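You operate a simulated robot arm through the tools that you are given. There is no shell and no other tool.

You run a simulated robot arm. Do the job below in one go: nothing can be reset, and whatever is moved stays where it is left.

## Task
Clamp the green board in the board holder and solder its pad.
Fine: knob tight, feed once, heat till the joint shines, stand the iron, then station and fan off.

Only the result counts: the job must be done as asked and must still hold three seconds after the hand-in. Knocking over, shifting, dropping, spilling or breaking anything else fails it.

## Robot
A 7-joint arm with a two-finger parallel gripper, fixed in place. Base frame: the origin is at the foot of the arm, x ahead of it, y to its left, z up; the work surface is at about z = 780. Readings come in mm, degrees, newtons and seconds.
With the tool pointing down near the work surface it reaches from about 440 to 900 mm from the base axis. Its first joint turns from -17.0 to 126.0 degrees. Payload 1.57 kg.
The TCP is the grasp point between the finger pads, 30 mm short of the fingertips. In the tool frame z runs along the fingers and y along their closing line. Largest opening 80 mm; finger width 17, thickness 12; the body of the gripper, 40 by 82 mm, starts 80 mm behind the TCP.
Orientation is that of the tool frame in the base frame, as a unit quaternion [x, y, z, w]. With the fingers straight down and closing along the base's y, the tool's x points along the base's -x, its y along +y and its z along -z.

## Interface
- The arm moves only by the tool arm_command. Its argument "deltas" is a list of rows, each an object of numbers (a shift or turn left out is 0, a gripper value left out holds the last): "x", "y", "z": the shift along the tool's x, y, z in mm; "wx", "wy", "wz": the turn, a rotation vector about the tool's x, y, z in rad. In form: [{"x": .., "y": .., "z": .., "wx": .., "wy": .., "wz": ..}, ...]. A call has 1 to 20 rows; each row is the pose to reach, as a shift and turn from the pose commanded when the call began, along the tool's axes at that moment. "fingers" is the opening in per cent of the stroke, from 0 (shut) to 100 (fully open), set as the call begins (left out, the last holds). Rows are played at 5 a second. More than 50 mm and 8.6 degrees between two rows, or a gripper value outside its range, and nothing of the call is played. Where a pose cannot be reached the arm comes as near as it can. A force on the tool above 40 N (or 10 N above the force at the start of the call, whichever is more), or a blocked arm, ends the call early, and 0.2 s more pass. The fingers move at their own pace (about 45 mm/s each) and stop on an object; they squeeze with about 37 N. The grip force told is the motor's: it shows also when the fingers shut on nothing. Time passes only in rows, and 0.2 s behind the last, so rows that repeat a pose let the fingers close. It gives the time, the measured TCP pose, the force on the tool (base axes), the opening and the grip force at its end, in the units of the frame above (readings bear some noise), with the torque about the TCP (base axes, N m) and any sound that the robot's microphone picked up, and new pictures: "show" is both (left out), scene, wrist or none.
- Cameras (640 x 400 px; columns grow to the right, rows downward): "scene" is fixed at [217.8, -500.6, 1604.2]; the picture's right is [0.36, -0.93, 0.00], its down [-0.81, -0.31, -0.50] and it looks along [0.46, 0.18, -0.87] (base axes); focal length 214 px, centre (320, 200). "wrist" rides on the gripper at [72, -7, -122] in the tool frame; the picture's right is [0.09, 1.00, 0.00], its down [-0.84, 0.08, -0.54] and it looks along [-0.54, 0.05, 0.84] (tool axes); focal length 238 px, centre (320, 200). There is no depth. A picture from a camera that has moved, and an enlarged one, comes with that camera's place and axes in the base frame and with its lens.
- move_column(by): slides the trunk up (or, below 0, down) by that many mm; the arm rides with it, the base frame stays. It gives what a move gives, with no picture.
- zoom(camera, box): a new picture of the part [left, top, right, bottom] of that camera's present view, enlarged. The clock stands still meanwhile.
- job_done(): hands the job in; it is judged then, once.

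Places have to be worked out from the pictures, the camera data and where the tool is seen. Open the gripper and draw the arm clear of the work before you hand the job in, unless the task says otherwise.

The tools are called after "Emit:" as a command line: name --argument value ..., lists and objects as JSON in quotes. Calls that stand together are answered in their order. arm_command: Moves the arm, as the interface text tells. Its arguments: {"type":"object","properties":{"deltas":{"type":"array","items":{"type":"object","properties":{"x":{"type":"number"},"y":{"type":"number"},"z":{"type":"number"},"wx":{"type":"number"},"wy":{"type":"number"},"wz":{"type":"number"}}}},"fingers":{"type":"number"},"show":{"type":"string","enum":["both","scene","wrist","none"]}},"required":["deltas"]} The other tools are called the same way: move_column (by) slides the trunk up or down; zoom (camera, box) takes an enlarged picture of a part of a camera's view; job_done () hands the job in.

At the start:

```text
time_s: 0.0
tool_pos: [710.3, -34.9, 1220.5]
orientation: [0.001, 1.0, 0.0, -0.001]
contact_force: [-0.3, 0.1, 0.3]
wrist_torque: [0.03, 0.0, -0.02]
grip_width: 80.2
finger_force: 0.1
trunk travel left (down, up): [-675.0, 115.0]
```

scene: 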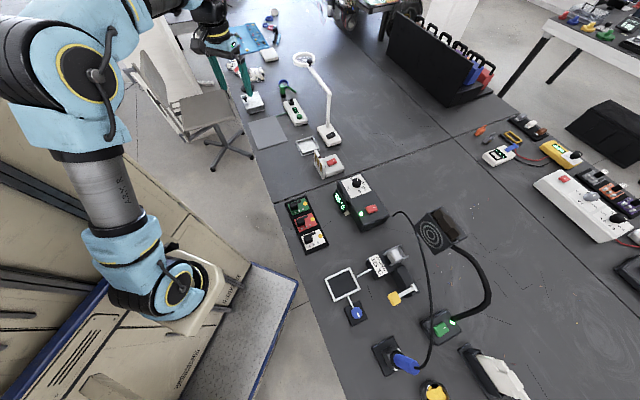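
wrist: 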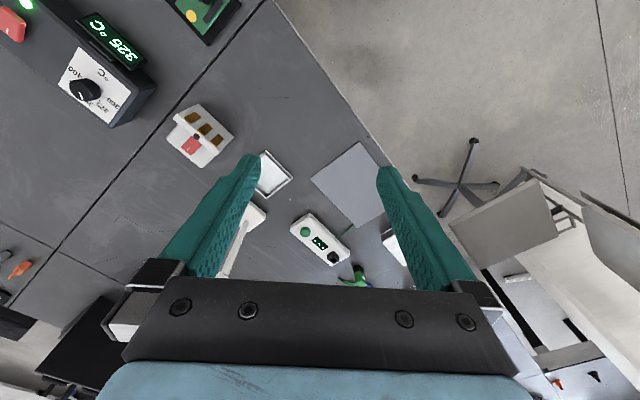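

I'll begin by enlarging the parts of the scene view that matter: the boards, the holder, the station, the iron and the fan.

Emit:
zoom --camera "scene" --box '[270, 160, 400, 260]'

Emit:
zoom --camera "scene" --box '[310, 230, 440, 330]'

Emit:
zoom --camera "scene" --box '[360, 200, 500, 300]'

Emit:
zoom --camera "scene" --box '[360, 300, 520, 400]'

Emit:
zoom --camera "scene" --box '[220, 50, 380, 170]'

```text
4.00 times, centred on (335, 210) of scene
camera zoom: at [217.8, -500.6, 1604.2], right [0.36, -0.93, 0.0], down [-0.81, -0.31, -0.5], along [0.46, 0.18, -0.87], focal length 858 px, centre (260, 160)
```

zoom: 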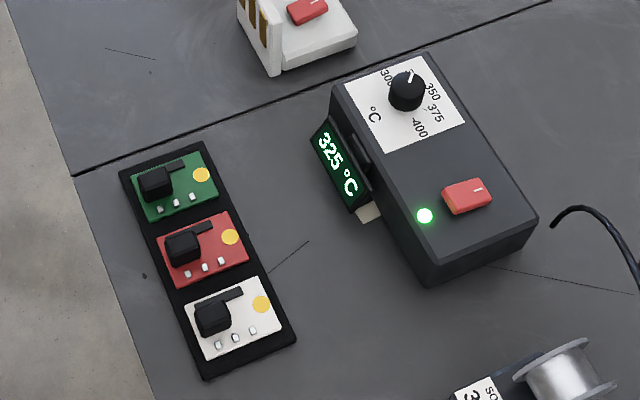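

```text
4.00 times, centred on (375, 280) of scene
camera zoom: at [217.8, -500.6, 1604.2], right [0.36, -0.93, 0.0], down [-0.81, -0.31, -0.5], along [0.46, 0.18, -0.87], focal length 858 px, centre (100, -120)
```

zoom: 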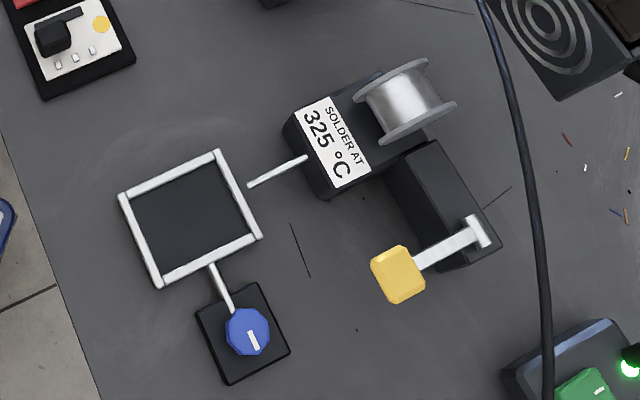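

```text
4.00 times, centred on (430, 250) of scene
camera zoom: at [217.8, -500.6, 1604.2], right [0.36, -0.93, 0.0], down [-0.81, -0.31, -0.5], along [0.46, 0.18, -0.87], focal length 858 px, centre (-120, 0)
```

zoom: 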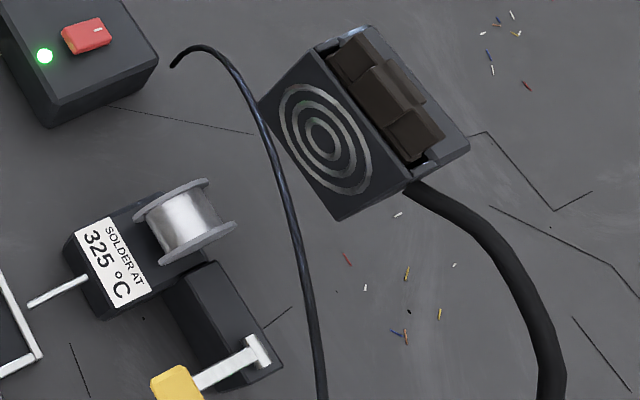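

```text
4.00 times, centred on (440, 350) of scene
camera zoom: at [217.8, -500.6, 1604.2], right [0.36, -0.93, 0.0], down [-0.81, -0.31, -0.5], along [0.46, 0.18, -0.87], focal length 858 px, centre (-160, -400)
```

zoom: 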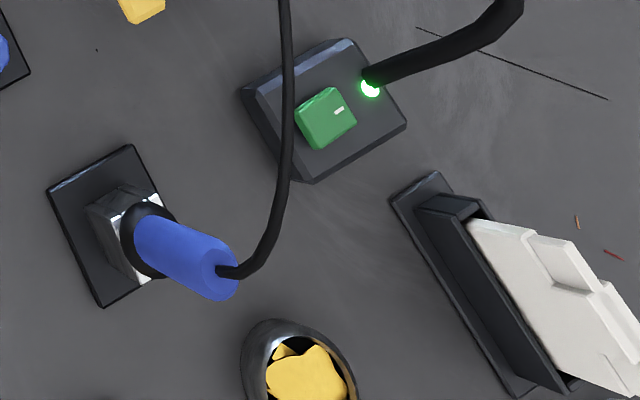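

```text
3.33 times, centred on (300, 110) of scene
camera zoom: at [217.8, -500.6, 1604.2], right [0.36, -0.93, 0.0], down [-0.81, -0.31, -0.5], along [0.46, 0.18, -0.87], focal length 715 px, centre (387, 500)
```

zoom: 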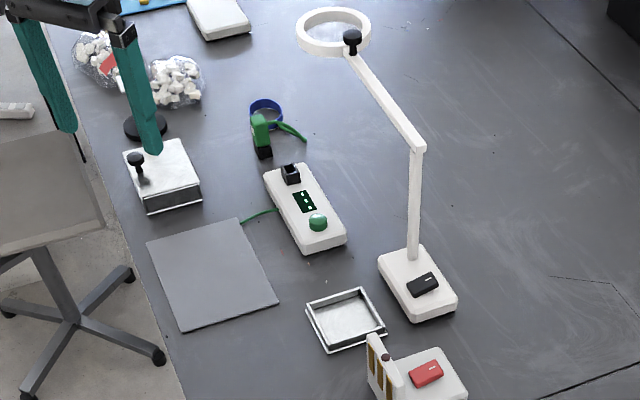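

The work area lies at negative y: rack near (530,-315), station near (650,-420), holder near (350,-530) and iron stand near (210,-720). I'll swing the arm that way at a safe height with a 45° turn, so the wrist camera looks over the bench, and check what it can reach.

Emit:
arm_command --deltas '[{"x": 29, "y": -29, "wz": 0.0785}, {"x": 58, "y": -58, "wz": 0.157}, {"x": 87, "y": -87, "wz": 0.2355}, {"x": 116, "y": -116, "wz": 0.314}, {"x": 145, "y": -145, "wz": 0.3925}, {"x": 174, "y": -174, "wz": 0.471}, {"x": 203, "y": -203, "wz": 0.5495}, {"x": 232, "y": -232, "wz": 0.628}, {"x": 261, "y": -261, "wz": 0.7065}, {"x": 290, "y": -290, "wz": 0.785}]'

```text
time_s: 2.2
tool_pos: [418.2, -320.1, 1220.7]
orientation: [0.383, 0.924, 0.0, 0.0]
contact_force: [0.0, 0.5, -0.1]
wrist_torque: [-0.01, 0.03, 0.02]
grip_width: 80.2
finger_force: 0.1
trunk travel left (down, up): [-675.0, 115.0]
camera wrist: at [361.0, -274.8, 1342.2], right [0.64, 0.77, 0.0], down [0.65, -0.54, 0.54], along [0.42, -0.35, -0.84], focal length 238 px, centre (320, 200)
```

scene: 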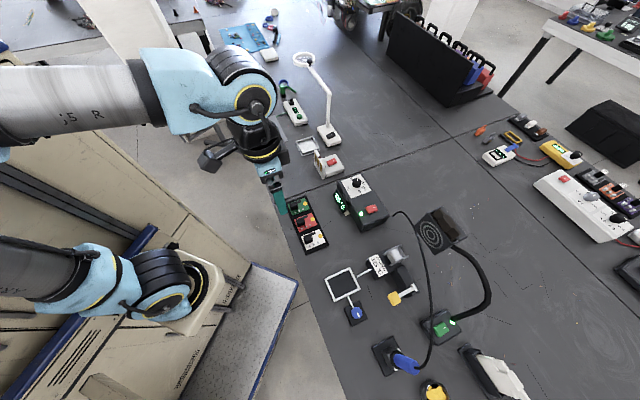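
wrist: 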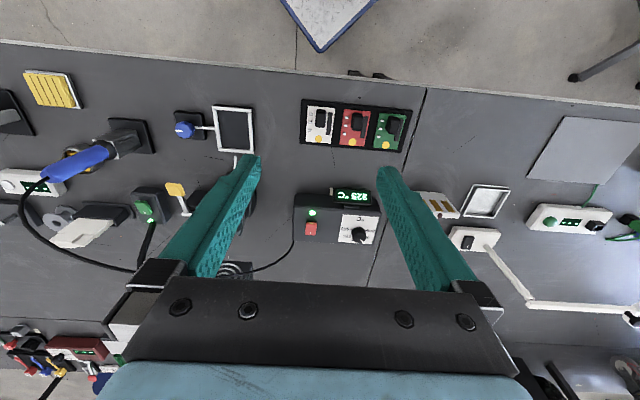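

The arm reaches well in this direction, and the wrist camera now shows the whole bench. I'll enlarge the key items.

Emit:
zoom --camera "wrist" --box '[290, 80, 420, 160]'

Emit:
zoom --camera "wrist" --box '[150, 80, 280, 160]'

Emit:
zoom --camera "wrist" --box '[0, 60, 160, 160]'

Emit:
zoom --camera "wrist" --box '[0, 140, 240, 290]'

Emit:
zoom --camera "wrist" --box '[260, 170, 420, 270]'

```text
4.92 times, centred on (355, 120) of wrist
camera zoom: at [361.0, -274.8, 1342.2], right [0.64, 0.77, 0.0], down [0.65, -0.54, 0.54], along [0.42, -0.35, -0.84], focal length 1173 px, centre (148, 594)
```

zoom: 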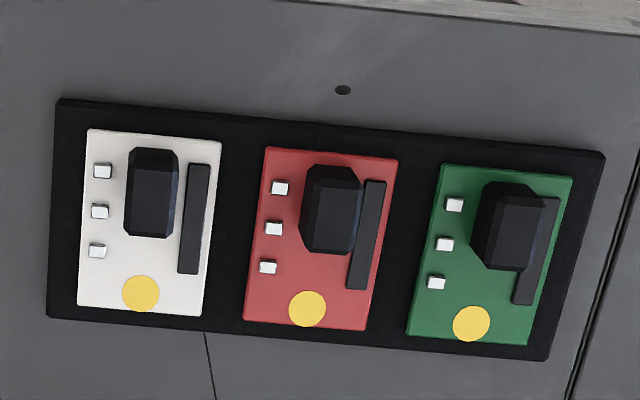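

```text
4.92 times, centred on (215, 120) of wrist
camera zoom: at [361.0, -274.8, 1342.2], right [0.64, 0.77, 0.0], down [0.65, -0.54, 0.54], along [0.42, -0.35, -0.84], focal length 1173 px, centre (837, 594)
```

zoom: 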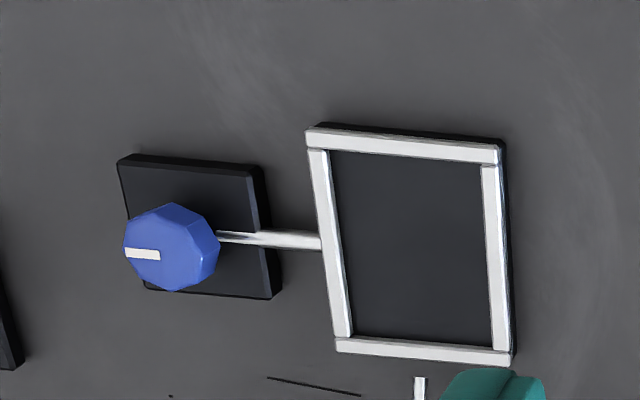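

```text
4.00 times, centred on (80, 110) of wrist
camera zoom: at [361.0, -274.8, 1342.2], right [0.64, 0.77, 0.0], down [0.65, -0.54, 0.54], along [0.42, -0.35, -0.84], focal length 953 px, centre (1280, 560)
```

zoom: 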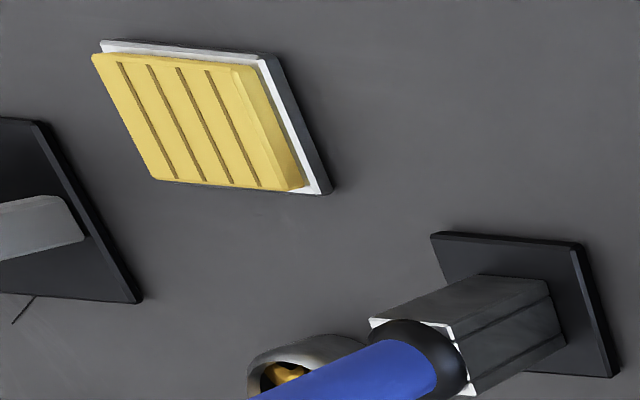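

```text
2.67 times, centred on (120, 215) of wrist
camera zoom: at [361.0, -274.8, 1342.2], right [0.64, 0.77, 0.0], down [0.65, -0.54, 0.54], along [0.42, -0.35, -0.84], focal length 636 px, centre (853, 160)
```

zoom: 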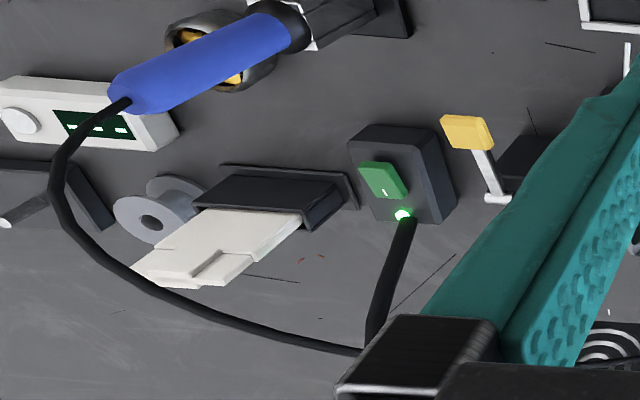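

```text
4.00 times, centred on (340, 220) of wrist
camera zoom: at [361.0, -274.8, 1342.2], right [0.64, 0.77, 0.0], down [0.65, -0.54, 0.54], along [0.42, -0.35, -0.84], focal length 953 px, centre (240, 120)
```

zoom: 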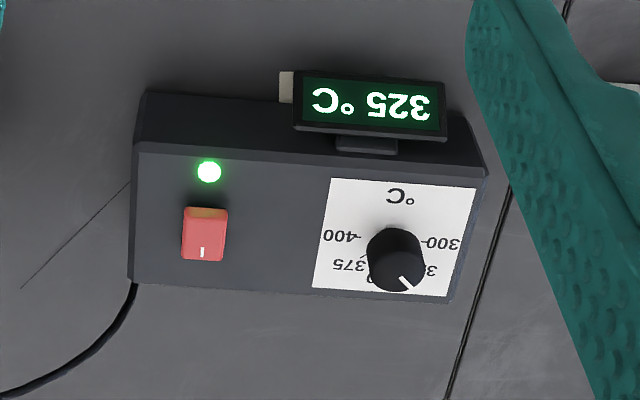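

Everything is laid out at 45°, which matches the tool's present yaw. The green board is centred near (591,-260) and is about 60x80 mm. The holder frame is centred near (358,-532) and has the same orientation. I'll move down for a closer view of the green board.

Emit:
arm_command --deltas '[{"x": 1, "y": 21, "z": 36}, {"x": 3, "y": 41, "z": 72}, {"x": 4, "y": 62, "z": 108}, {"x": 5, "y": 82, "z": 145}, {"x": 7, "y": 103, "z": 181}, {"x": 8, "y": 124, "z": 217}, {"x": 9, "y": 144, "z": 254}, {"x": 10, "y": 165, "z": 290}]'

```text
time_s: 4.0
tool_pos: [525.0, -202.3, 932.4]
orientation: [0.382, 0.924, 0.0, 0.0]
contact_force: [0.7, -0.6, 0.3]
wrist_torque: [0.03, -0.03, 0.0]
grip_width: 80.0
finger_force: 0.1
trunk travel left (down, up): [-675.0, 115.0]
camera wrist: at [469.0, -156.9, 1054.1], right [0.64, 0.77, 0.0], down [0.65, -0.54, 0.54], along [0.42, -0.35, -0.84], focal length 238 px, centre (320, 200)
```

scene: 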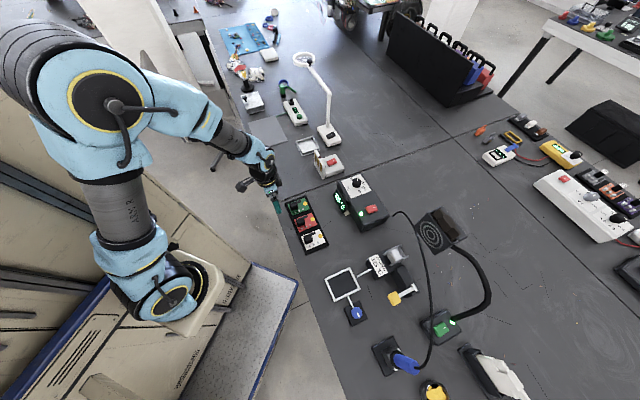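
wrist: 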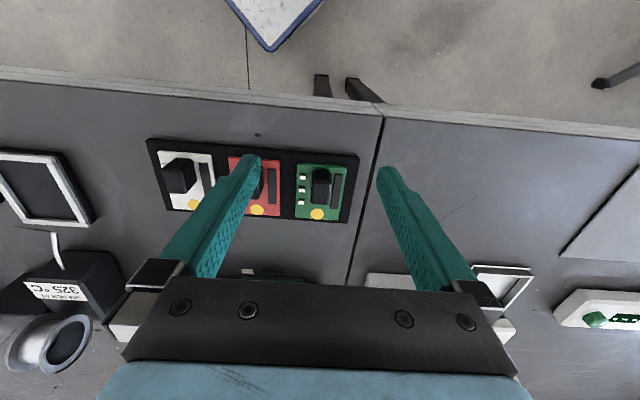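

Emit:
zoom --camera "wrist" --box '[260, 130, 388, 210]'

Emit:
zoom --camera "wrist" --box '[0, 130, 144, 220]'

Emit:
zoom --camera "wrist" --box '[140, 130, 300, 230]'

Emit:
zoom --camera "wrist" --box '[280, 150, 376, 230]'

```text
5.00 times, centred on (324, 170) of wrist
camera zoom: at [469.0, -156.9, 1054.1], right [0.64, 0.77, 0.0], down [0.65, -0.54, 0.54], along [0.42, -0.35, -0.84], focal length 1192 px, centre (300, 350)
```

zoom: 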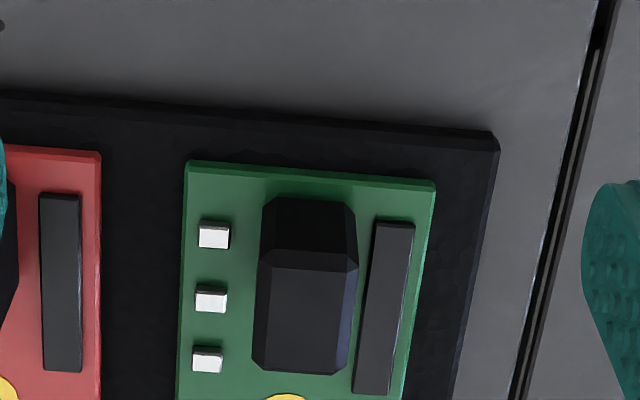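

```text
4.44 times, centred on (72, 175) of wrist
camera zoom: at [469.0, -156.9, 1054.1], right [0.64, 0.77, 0.0], down [0.65, -0.54, 0.54], along [0.42, -0.35, -0.84], focal length 1059 px, centre (1422, 311)
```

zoom: 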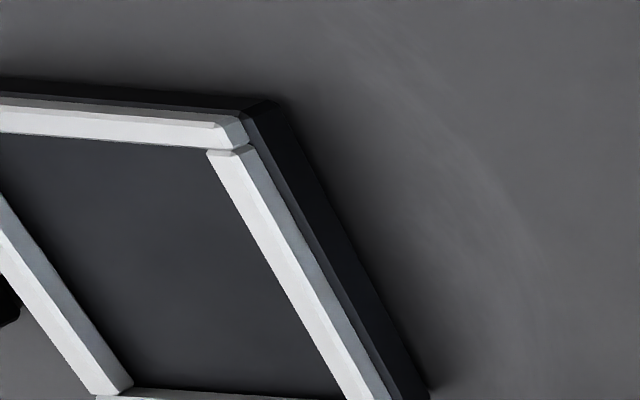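

```text
4.00 times, centred on (220, 180) of wrist
camera zoom: at [469.0, -156.9, 1054.1], right [0.64, 0.77, 0.0], down [0.65, -0.54, 0.54], along [0.42, -0.35, -0.84], focal length 953 px, centre (720, 280)
```

zoom: 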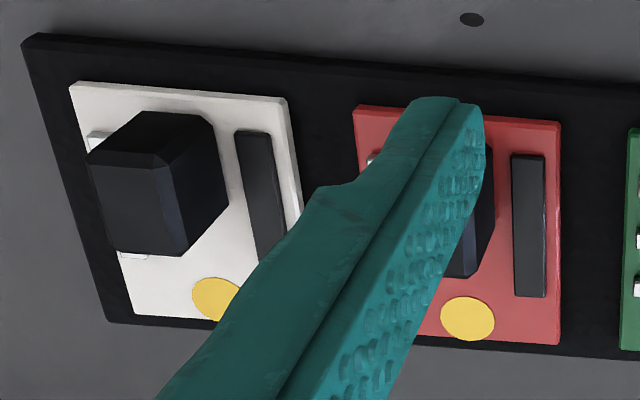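

```text
5.00 times, centred on (328, 190) of wrist
camera zoom: at [469.0, -156.9, 1054.1], right [0.64, 0.77, 0.0], down [0.65, -0.54, 0.54], along [0.42, -0.35, -0.84], focal length 1192 px, centre (280, 250)
```

zoom: 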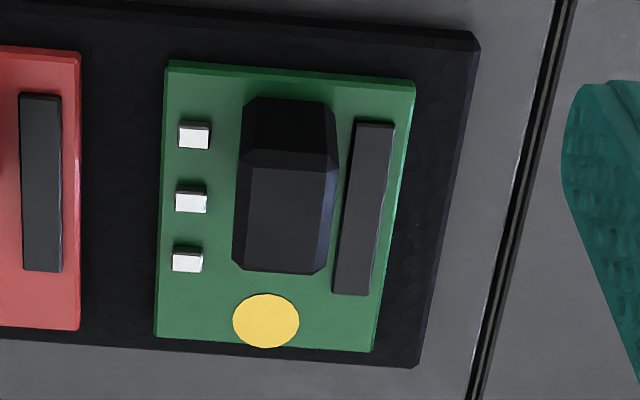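

The green board's centre is at about (590,-259) and its top is at z≈795. Its black block is about 22x30 mm, tops out near z≈822 and is centred near (579,-247). Before picking it up I'll look closely at the holder frame to learn the opening.

Emit:
arm_command --deltas '[{"x": -3, "y": -44}, {"x": -6, "y": -88}, {"x": -9, "y": -132}, {"x": -12, "y": -176}, {"x": -15, "y": -220}, {"x": -18, "y": -264}, {"x": -21, "y": -308}, {"x": -24, "y": -350}]'

Emit:
zoom --camera "wrist" --box '[210, 120, 370, 220]'

Emit:
zoom --camera "wrist" --box '[120, 100, 260, 200]'

```text
time_s: 5.8
tool_pos: [299.4, -467.7, 929.4]
orientation: [0.382, 0.924, 0.0, 0.0]
contact_force: [0.6, 0.2, -0.1]
wrist_torque: [-0.06, -0.01, 0.0]
grip_width: 80.1
finger_force: 0.1
trunk travel left (down, up): [-675.0, 115.0]
camera wrist: at [243.0, -421.9, 1050.9], right [0.64, 0.77, 0.0], down [0.65, -0.54, 0.54], along [0.42, -0.35, -0.84], focal length 238 px, centre (320, 200)
```

scene: 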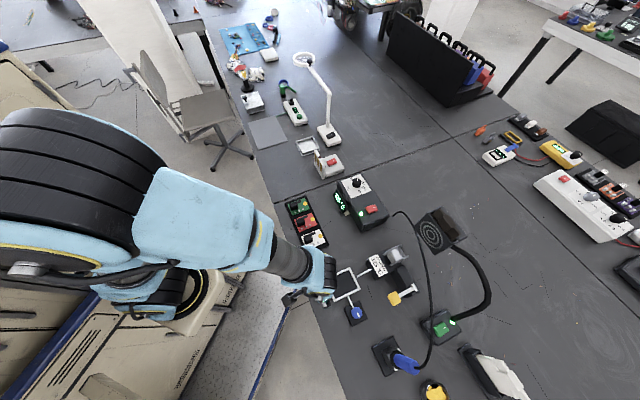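
wrist: 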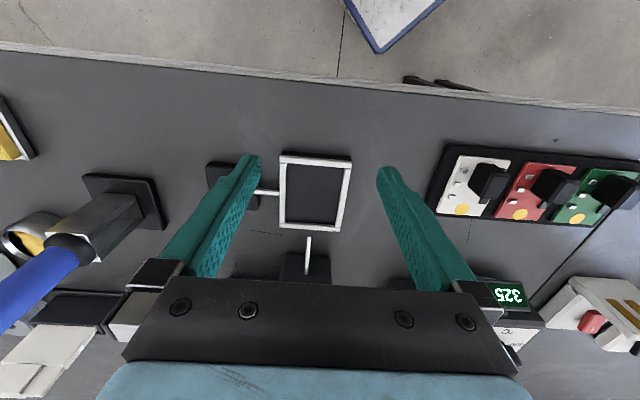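

```text
4.00 times, centred on (290, 170) of wrist
camera zoom: at [243.0, -421.9, 1050.9], right [0.64, 0.77, 0.0], down [0.65, -0.54, 0.54], along [0.42, -0.35, -0.84], focal length 953 px, centre (440, 320)
```

zoom: 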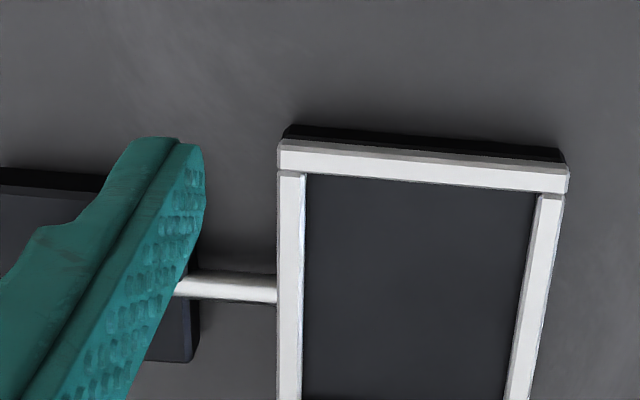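

```text
4.00 times, centred on (190, 150) of wrist
camera zoom: at [243.0, -421.9, 1050.9], right [0.64, 0.77, 0.0], down [0.65, -0.54, 0.54], along [0.42, -0.35, -0.84], focal length 953 px, centre (840, 400)
```

zoom: 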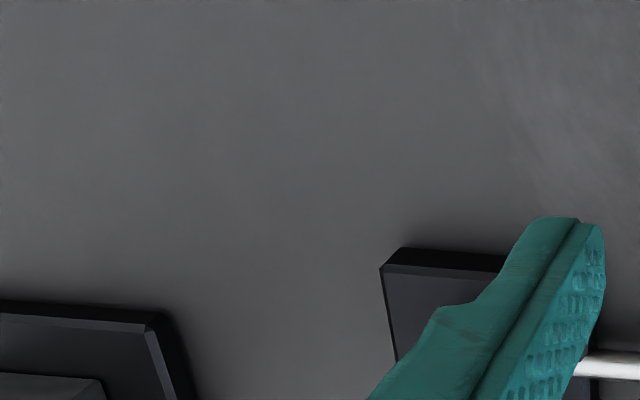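

Emit:
zoom --camera "wrist" --box '[250, 140, 378, 220]'

Emit:
zoom --camera "wrist" --box '[250, 190, 378, 270]'

Emit:
zoom --camera "wrist" --box '[0, 150, 176, 260]'

```text
5.00 times, centred on (314, 180) of wrist
camera zoom: at [243.0, -421.9, 1050.9], right [0.64, 0.77, 0.0], down [0.65, -0.54, 0.54], along [0.42, -0.35, -0.84], focal length 1192 px, centre (350, 300)
```

zoom: 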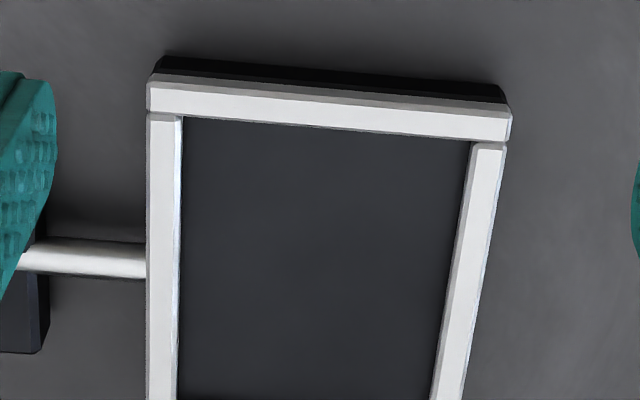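

```text
5.00 times, centred on (314, 230) of wrist
camera zoom: at [243.0, -421.9, 1050.9], right [0.64, 0.77, 0.0], down [0.65, -0.54, 0.54], along [0.42, -0.35, -0.84], focal length 1192 px, centre (350, 50)
```

zoom: 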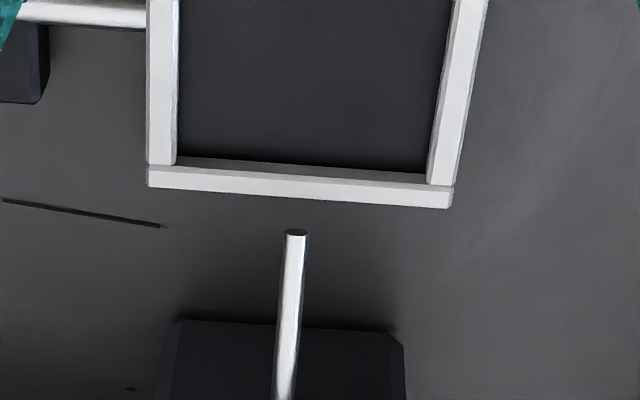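

```text
3.64 times, centred on (88, 205) of wrist
camera zoom: at [243.0, -421.9, 1050.9], right [0.64, 0.77, 0.0], down [0.65, -0.54, 0.54], along [0.42, -0.35, -0.84], focal length 867 px, centre (1164, 182)
```

zoom: 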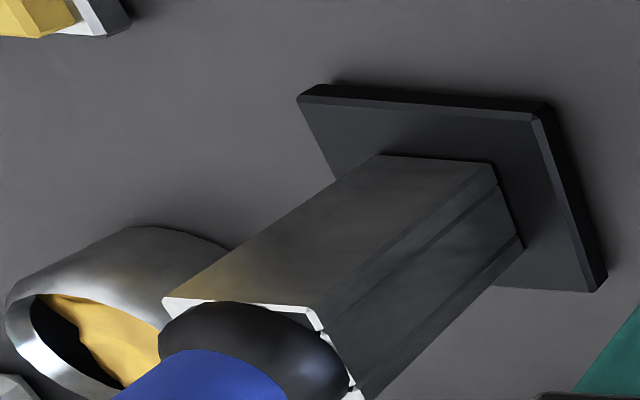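

The frame's inner opening is about 67x87 mm, centred near (361,-532), with the bar tops at z≈798. A 58x80 mm board in its present orientation fits, with the pad facing the solder nozzle at (402,-573). I'm now going above the green board's block with the fingers part-closed.

Emit:
arm_command --deltas '[{"x": -5, "y": 44}, {"x": -10, "y": 88}, {"x": -15, "y": 132}, {"x": -20, "y": 176}, {"x": -25, "y": 220}, {"x": -30, "y": 264}, {"x": -36, "y": 308}, {"x": -44, "y": 352}, {"x": -44, "y": 352}, {"x": -44, "y": 352}]' --fingers 65

Emit:
zoom --camera "wrist" --box '[240, 100, 400, 200]'

```text
time_s: 8.0
tool_pos: [576.8, -247.8, 931.7]
orientation: [0.383, 0.924, 0.0, 0.0]
contact_force: [-0.4, 1.1, -0.6]
wrist_torque: [0.03, 0.03, -0.01]
grip_width: 52.0
finger_force: 0.0
trunk travel left (down, up): [-675.0, 115.0]
camera wrist: at [521.4, -203.7, 1054.0], right [0.64, 0.77, 0.0], down [0.65, -0.54, 0.54], along [0.42, -0.35, -0.84], focal length 238 px, centre (320, 200)
```

scene: 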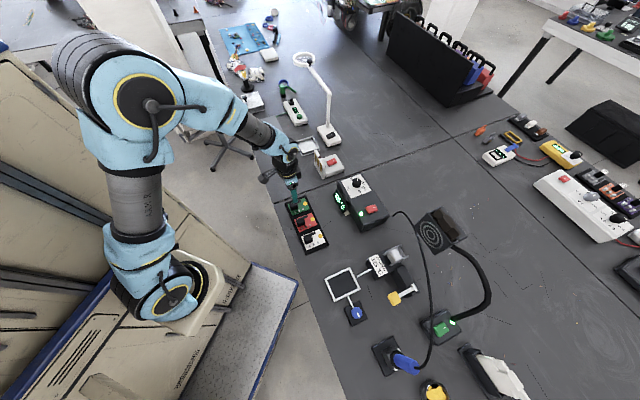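
wrist: 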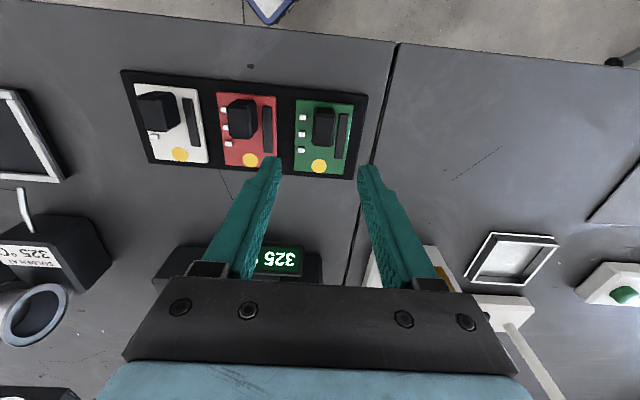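

```text
4.00 times, centred on (320, 150) of wrist
camera zoom: at [521.4, -203.7, 1054.0], right [0.64, 0.77, 0.0], down [0.65, -0.54, 0.54], along [0.42, -0.35, -0.84], focal length 953 px, centre (320, 400)
```

zoom: 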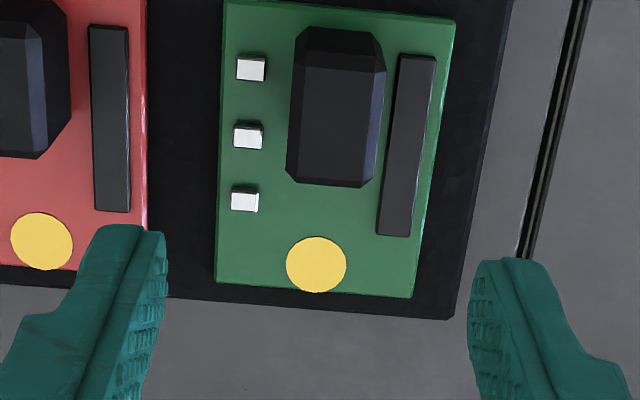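

The pad and block positions agree across the views: block centre near (576,-244) with its top at z≈820. I'll shift slightly and descend until the fingertips are at about z=803, just above the low components.

Emit:
arm_command --deltas '[{"x": 3, "y": 1.5, "z": 25}, {"x": 3, "y": 1.5, "z": 55}, {"x": 3, "y": 1.5, "z": 80}, {"x": 3, "y": 1.5, "z": 92}, {"x": 3, "y": 1.5, "z": 98}, {"x": 3, "y": 1.5, "z": 98}]'

Emit:
zoom --camera "wrist" --box '[200, 30, 440, 180]'

```text
time_s: 9.4
tool_pos: [576.0, -245.4, 833.8]
orientation: [0.382, 0.924, 0.001, 0.0]
contact_force: [-0.5, -0.7, -0.2]
wrist_torque: [0.01, -0.02, 0.0]
grip_width: 52.0
finger_force: 0.0
trunk travel left (down, up): [-675.0, 115.0]
camera wrist: at [520.3, -200.5, 955.6], right [0.64, 0.77, 0.0], down [0.65, -0.54, 0.54], along [0.42, -0.35, -0.84], focal length 238 px, centre (320, 200)
```

scene: 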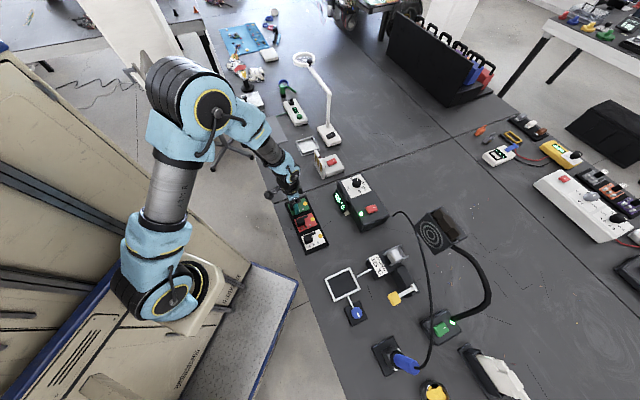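
wrist: 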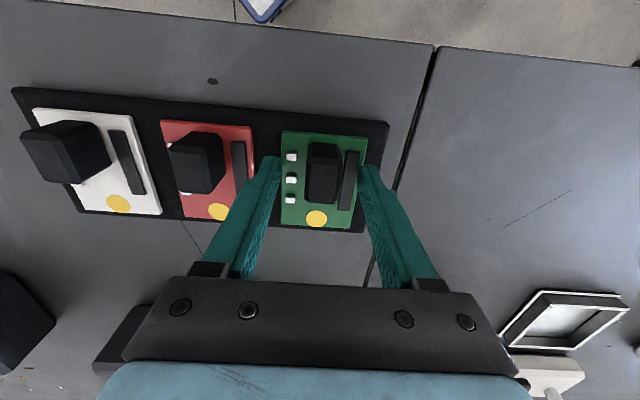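

```text
2.67 times, centred on (320, 105) of wrist
camera zoom: at [520.3, -200.5, 955.6], right [0.64, 0.77, 0.0], down [0.65, -0.54, 0.54], along [0.42, -0.35, -0.84], focal length 636 px, centre (320, 453)
```

zoom: 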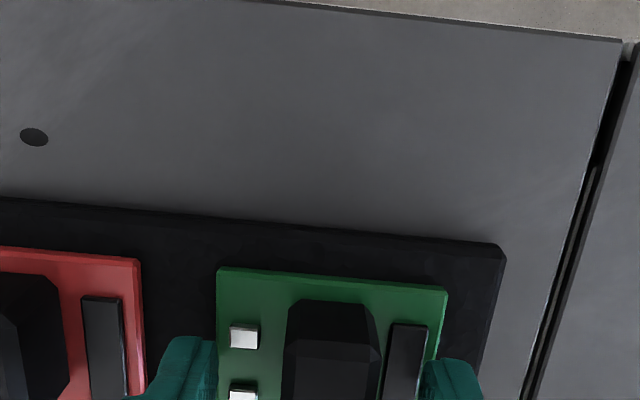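

Emit:
zoom --camera "wrist" --box '[260, 120, 388, 240]'

```text
3.33 times, centred on (324, 180) of wrist
camera zoom: at [520.3, -200.5, 955.6], right [0.64, 0.77, 0.0], down [0.65, -0.54, 0.54], along [0.42, -0.35, -0.84], focal length 794 px, centre (307, 267)
```

zoom: 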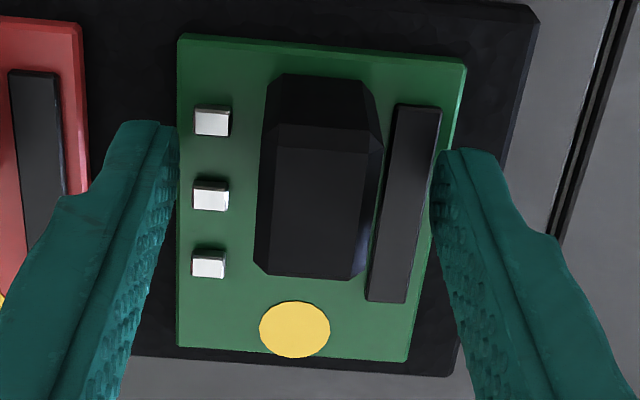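

The block sits between the fingers. I'll nudge the tool 3 mm forward and 1 mm sideways to centre on it, then close.

Emit:
arm_command --deltas '[{"x": -3, "y": 1.2, "z": 0}, {"x": -3, "y": 1.2, "z": 0}]' --fingers 65 --show "none"

Emit:
arm_command --deltas '[{"z": 0}, {"z": 0}, {"z": 0}, {"z": 0}, {"z": 0}]' --fingers 0

Emit:
zoom --camera "wrist" --box '[260, 120, 388, 240]'

```text
time_s: 10.0
tool_pos: [580.1, -247.6, 834.0]
orientation: [0.383, 0.924, 0.0, 0.0]
contact_force: [0.7, -0.1, -0.1]
wrist_torque: [0.02, 0.01, 0.0]
grip_width: 51.8
finger_force: 0.0
trunk travel left (down, up): [-675.0, 115.0]
```

```text
time_s: 11.2
tool_pos: [580.0, -246.6, 833.5]
orientation: [0.383, 0.924, 0.0, 0.0]
contact_force: [0.5, 0.0, -0.1]
wrist_torque: [0.0, 0.01, -0.03]
grip_width: 21.2
finger_force: 33.9
trunk travel left (down, up): [-675.0, 115.0]
camera wrist: at [524.2, -201.3, 955.7], right [0.64, 0.77, 0.0], down [0.65, -0.54, 0.54], along [0.42, -0.35, -0.84], focal length 238 px, centre (320, 200)
```

scene: 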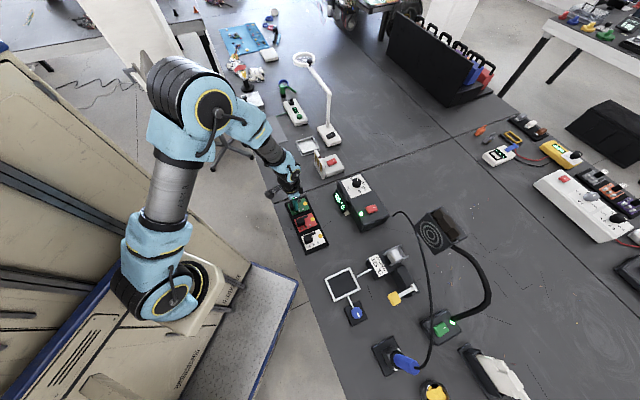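
wrist: 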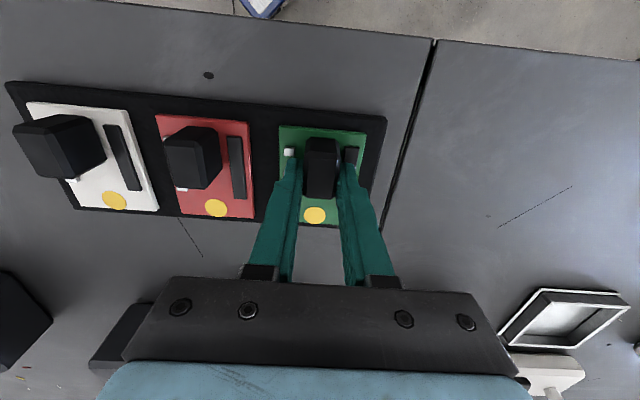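

```text
3.33 times, centred on (324, 180) of wrist
camera zoom: at [524.2, -201.3, 955.7], right [0.64, 0.77, 0.0], down [0.65, -0.54, 0.54], along [0.42, -0.35, -0.84], focal length 794 px, centre (307, 267)
```

zoom: 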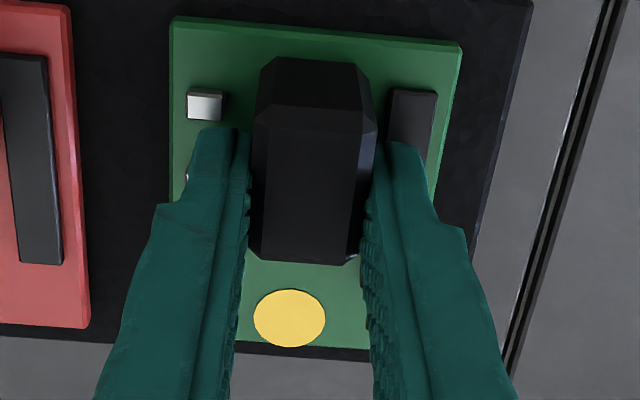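

The block is gripped at 21 mm with 34 N. I'll lift gently and check that the board comes along level.

Emit:
arm_command --deltas '[{"z": -6}, {"z": -15}, {"z": -30}, {"z": -50}, {"z": -70}, {"z": -90}, {"z": -90}]'

Emit:
zoom --camera "wrist" --box '[240, 100, 400, 250]'

```text
time_s: 12.8
tool_pos: [579.9, -245.6, 920.9]
orientation: [0.382, 0.924, 0.0, 0.0]
contact_force: [0.5, -1.4, -1.4]
wrist_torque: [0.02, 0.06, 0.0]
grip_width: 21.0
finger_force: 33.8
trunk travel left (down, up): [-675.0, 115.0]
camera wrist: at [523.4, -200.5, 1043.0], right [0.64, 0.77, 0.0], down [0.65, -0.54, 0.54], along [0.42, -0.35, -0.84], focal length 238 px, centre (320, 200)
```

scene: 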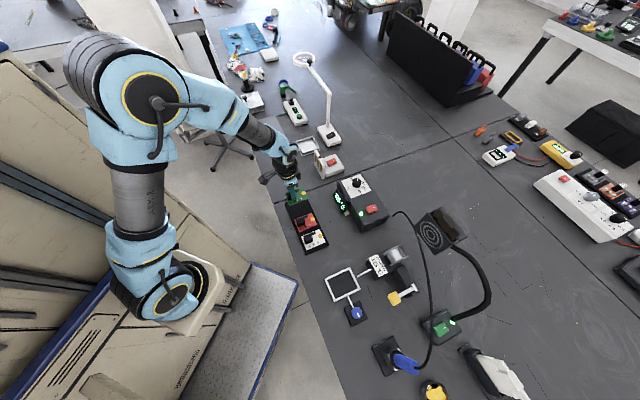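
wrist: 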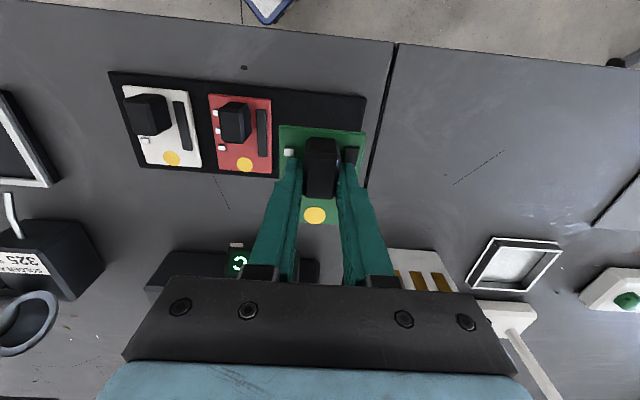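

```text
2.67 times, centred on (320, 175) of wrist
camera zoom: at [523.4, -200.5, 1043.0], right [0.64, 0.77, 0.0], down [0.65, -0.54, 0.54], along [0.42, -0.35, -0.84], focal length 636 px, centre (320, 267)
```

zoom: 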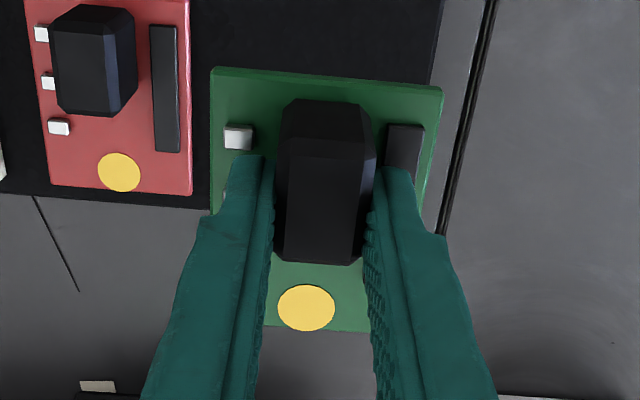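

The board is held level, with its centre 15 mm ahead of the TCP. I'm carrying it at height along the bench edge to above the holder frame, keeping this orientation.

Emit:
arm_command --deltas '[{"x": -2, "y": -25}, {"x": -5, "y": -65}, {"x": -9, "y": -107}, {"x": -13, "y": -150}, {"x": -17, "y": -193}, {"x": -21, "y": -236}, {"x": -25, "y": -279}, {"x": -29, "y": -320}, {"x": -32.5, "y": -356}, {"x": -32.5, "y": -356}, {"x": -32.5, "y": -356}]'

Emit:
zoom --camera "wrist" --box '[220, 80, 420, 250]'

```text
time_s: 15.2
tool_pos: [353.3, -521.0, 920.9]
orientation: [0.383, 0.924, 0.0, 0.0]
contact_force: [0.3, -0.1, -1.0]
wrist_torque: [0.0, 0.01, -0.02]
grip_width: 20.9
finger_force: 34.0
trunk travel left (down, up): [-675.0, 115.0]
camera wrist: at [296.0, -474.6, 1042.7], right [0.64, 0.77, 0.0], down [0.65, -0.54, 0.54], along [0.42, -0.35, -0.84], focal length 238 px, centre (320, 200)
```

scene: 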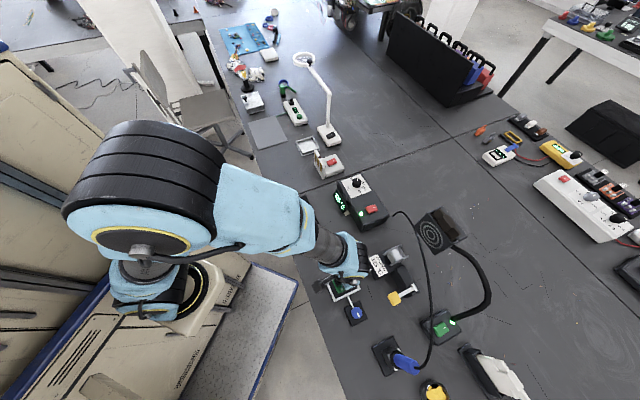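
wrist: 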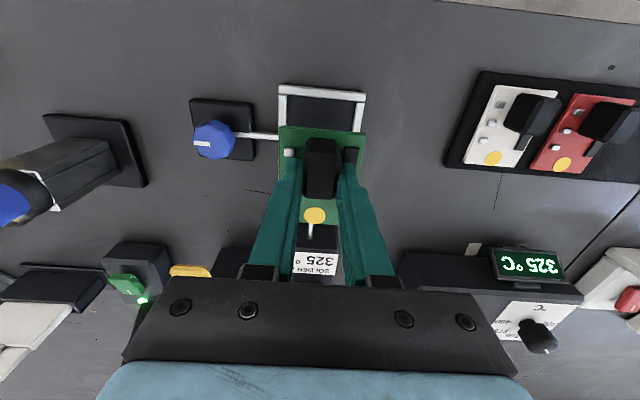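

```text
2.35 times, centred on (320, 165) of wrist
camera zoom: at [296.0, -474.6, 1042.7], right [0.64, 0.77, 0.0], down [0.65, -0.54, 0.54], along [0.42, -0.35, -0.84], focal length 561 px, centre (320, 282)
```

zoom: 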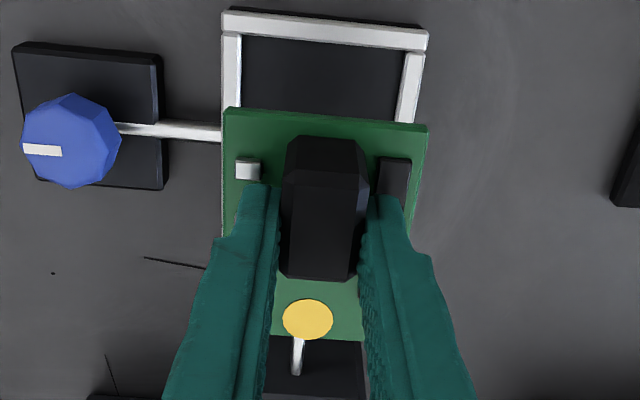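

The board is within about 1 mm of centred over the frame in the tool frame. I'll correct that, descend until the board is just above the bar tops, and look again.

Emit:
arm_command --deltas '[{"x": 1, "y": -0.9, "z": 25}, {"x": 1, "y": -0.9, "z": 45}, {"x": 1, "y": -0.9, "z": 60}, {"x": 1, "y": -0.9, "z": 68}, {"x": 1, "y": -0.9, "z": 68}]'

Emit:
zoom --camera "wrist" --box '[220, 80, 420, 250]'

```text
time_s: 16.4
tool_pos: [348.9, -521.4, 853.4]
orientation: [0.382, 0.924, 0.001, 0.0]
contact_force: [1.0, -0.9, -1.0]
wrist_torque: [0.03, 0.03, 0.01]
grip_width: 20.9
finger_force: 34.4
trunk travel left (down, up): [-675.0, 115.0]
camera wrist: at [293.6, -475.1, 975.4], right [0.64, 0.77, 0.0], down [0.65, -0.54, 0.54], along [0.42, -0.35, -0.84], focal length 238 px, centre (320, 200)
```

scene: 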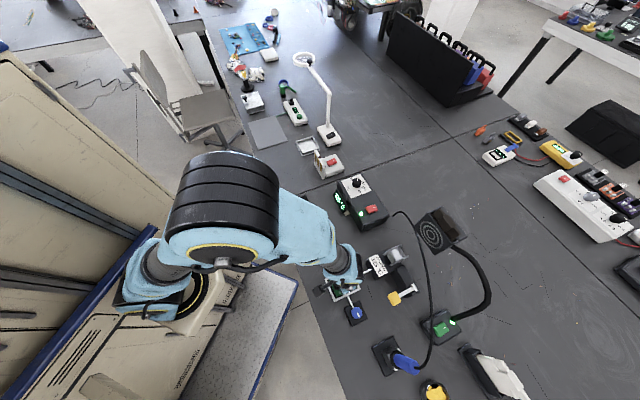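
wrist: 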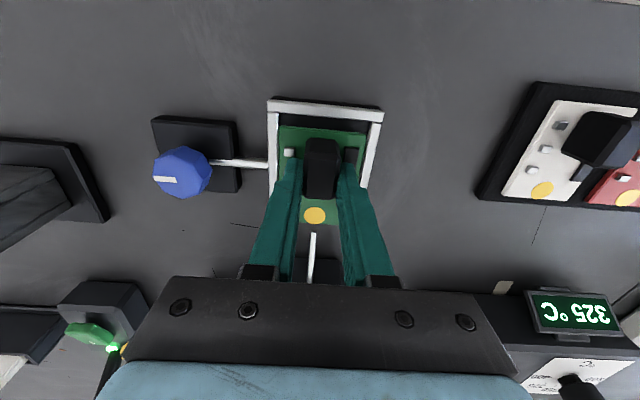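

```text
2.35 times, centred on (320, 165) of wrist
camera zoom: at [293.6, -475.1, 975.4], right [0.64, 0.77, 0.0], down [0.65, -0.54, 0.54], along [0.42, -0.35, -0.84], focal length 561 px, centre (320, 282)
```

zoom: 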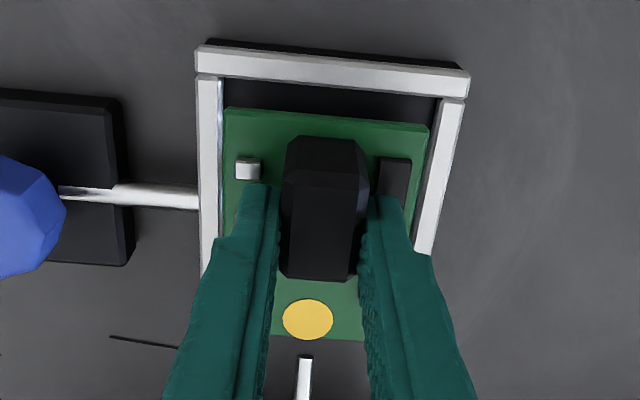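

The board is lined up with 3–5 mm clearance all round. I'm lowering it slowly into the frame and watching the force.

Emit:
arm_command --deltas '[{"z": 4}, {"z": 8}, {"z": 12}, {"z": 15}, {"z": 15}]' --show "wrist"

Emit:
zoom --camera "wrist" --box '[220, 80, 420, 250]'

```text
time_s: 17.6
tool_pos: [348.4, -520.7, 839.8]
orientation: [0.382, 0.924, 0.0, 0.001]
contact_force: [0.2, 0.0, -0.5]
wrist_torque: [-0.01, -0.01, -0.01]
grip_width: 21.1
finger_force: 34.1
trunk travel left (down, up): [-675.0, 115.0]
camera wrist: at [293.0, -475.8, 962.1], right [0.64, 0.77, 0.0], down [0.65, -0.54, 0.54], along [0.42, -0.35, -0.84], focal length 238 px, centre (320, 200)
```

wrist: 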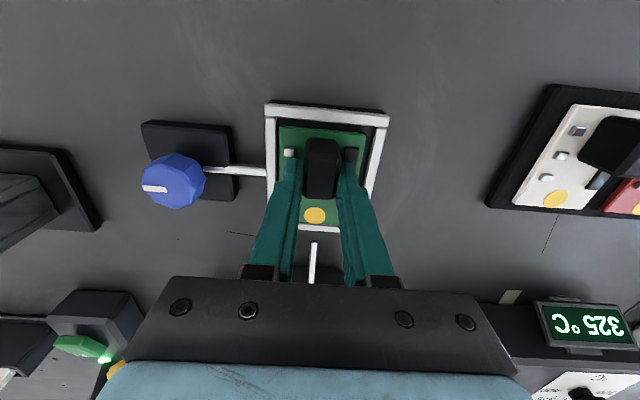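

```text
2.35 times, centred on (320, 165) of wrist
camera zoom: at [293.0, -475.8, 962.1], right [0.64, 0.77, 0.0], down [0.65, -0.54, 0.54], along [0.42, -0.35, -0.84], focal length 561 px, centre (320, 282)
```

zoom: 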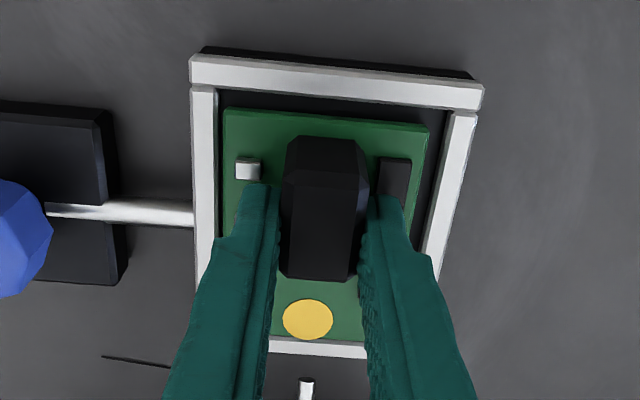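

Emit:
arm_command --deltas '[{"y": 0.7, "z": 3}, {"y": 0.7, "z": 6}, {"y": 0.7, "z": 8}, {"y": 0.7, "z": 9}]' --show "none"

```text
time_s: 18.5
tool_pos: [350.0, -519.4, 835.3]
orientation: [0.383, 0.924, -0.002, 0.002]
contact_force: [-4.9, 7.5, 29.0]
wrist_torque: [0.43, 0.29, 0.03]
grip_width: 21.2
finger_force: 34.2
trunk travel left (down, up): [-675.0, 115.0]
stopped in row 4: the force on the tool passed its limit at 44 N (the readings are from after the stop); the commanded pose is now the measured one
```

Contact came at TCP z≈835. I'll check whether the board is seated on the floor of the frame or caught on a bar.

Emit:
arm_command --deltas '[{"z": -1.5}, {"z": -1.5}]'

Emit:
zoom --camera "wrist" --box '[250, 90, 400, 180]'

Emit:
zoom --camera "wrist" --box '[250, 150, 400, 260]'

Emit:
zoom --camera "scene" --box '[310, 260, 400, 330]'

```text
time_s: 19.1
tool_pos: [349.9, -520.7, 835.7]
orientation: [0.383, 0.924, -0.001, 0.0]
contact_force: [-6.1, 3.8, 13.8]
wrist_torque: [0.13, 0.17, 0.0]
grip_width: 21.1
finger_force: 34.0
trunk travel left (down, up): [-675.0, 115.0]
camera wrist: at [294.0, -474.7, 957.4], right [0.64, 0.77, 0.0], down [0.65, -0.54, 0.54], along [0.42, -0.35, -0.84], focal length 238 px, centre (320, 200)
```

scene: 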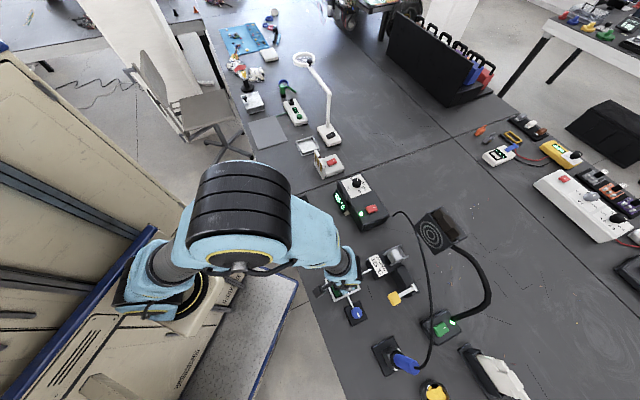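
wrist: 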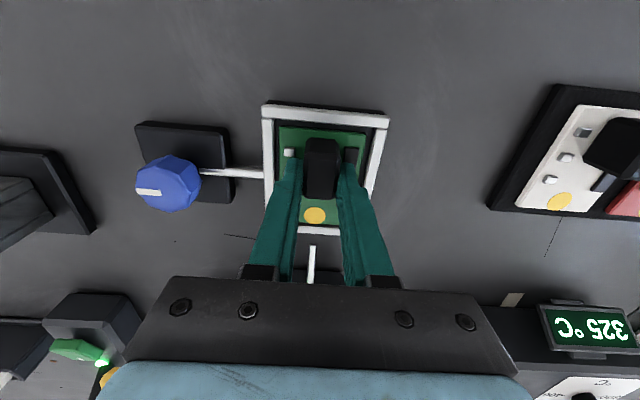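

```text
4.27 times, centred on (325, 135) of wrist
camera zoom: at [294.0, -474.7, 957.4], right [0.64, 0.77, 0.0], down [0.65, -0.54, 0.54], along [0.42, -0.35, -0.84], focal length 1017 px, centre (299, 477)
```

zoom: 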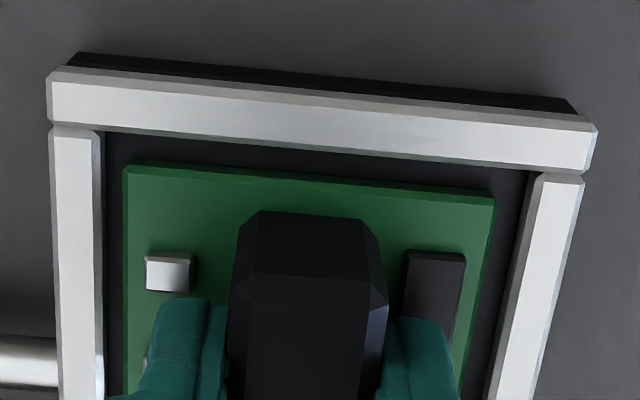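

```text
3.64 times, centred on (325, 205) of wrist
camera zoom: at [294.0, -474.7, 957.4], right [0.64, 0.77, 0.0], down [0.65, -0.54, 0.54], along [0.42, -0.35, -0.84], focal length 867 px, centre (302, 182)
```

zoom: 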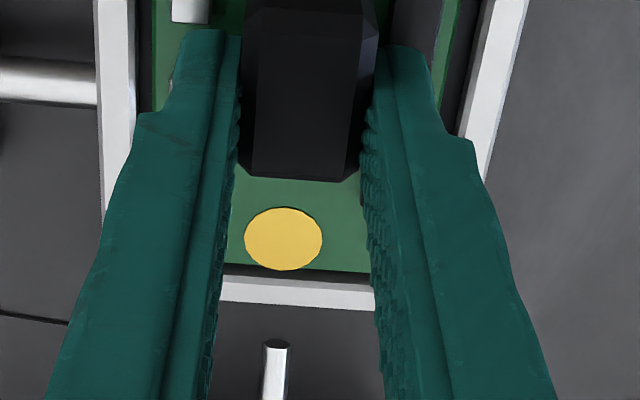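

```text
5.71 times, centred on (355, 295) of scene
camera zoom: at [217.8, -500.6, 1604.2], right [0.36, -0.93, 0.0], down [-0.81, -0.31, -0.5], along [0.46, 0.18, -0.87], focal length 1226 px, centre (120, -343)
```

zoom: 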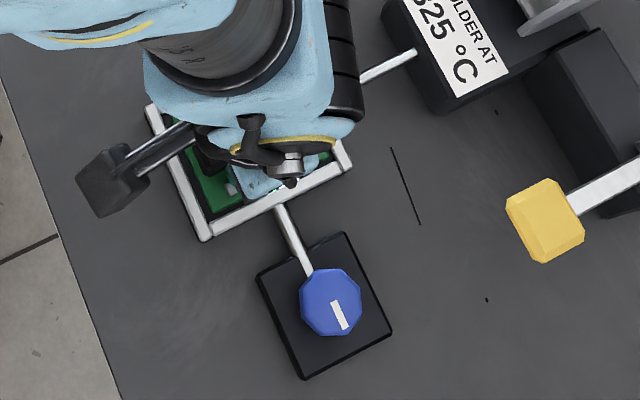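

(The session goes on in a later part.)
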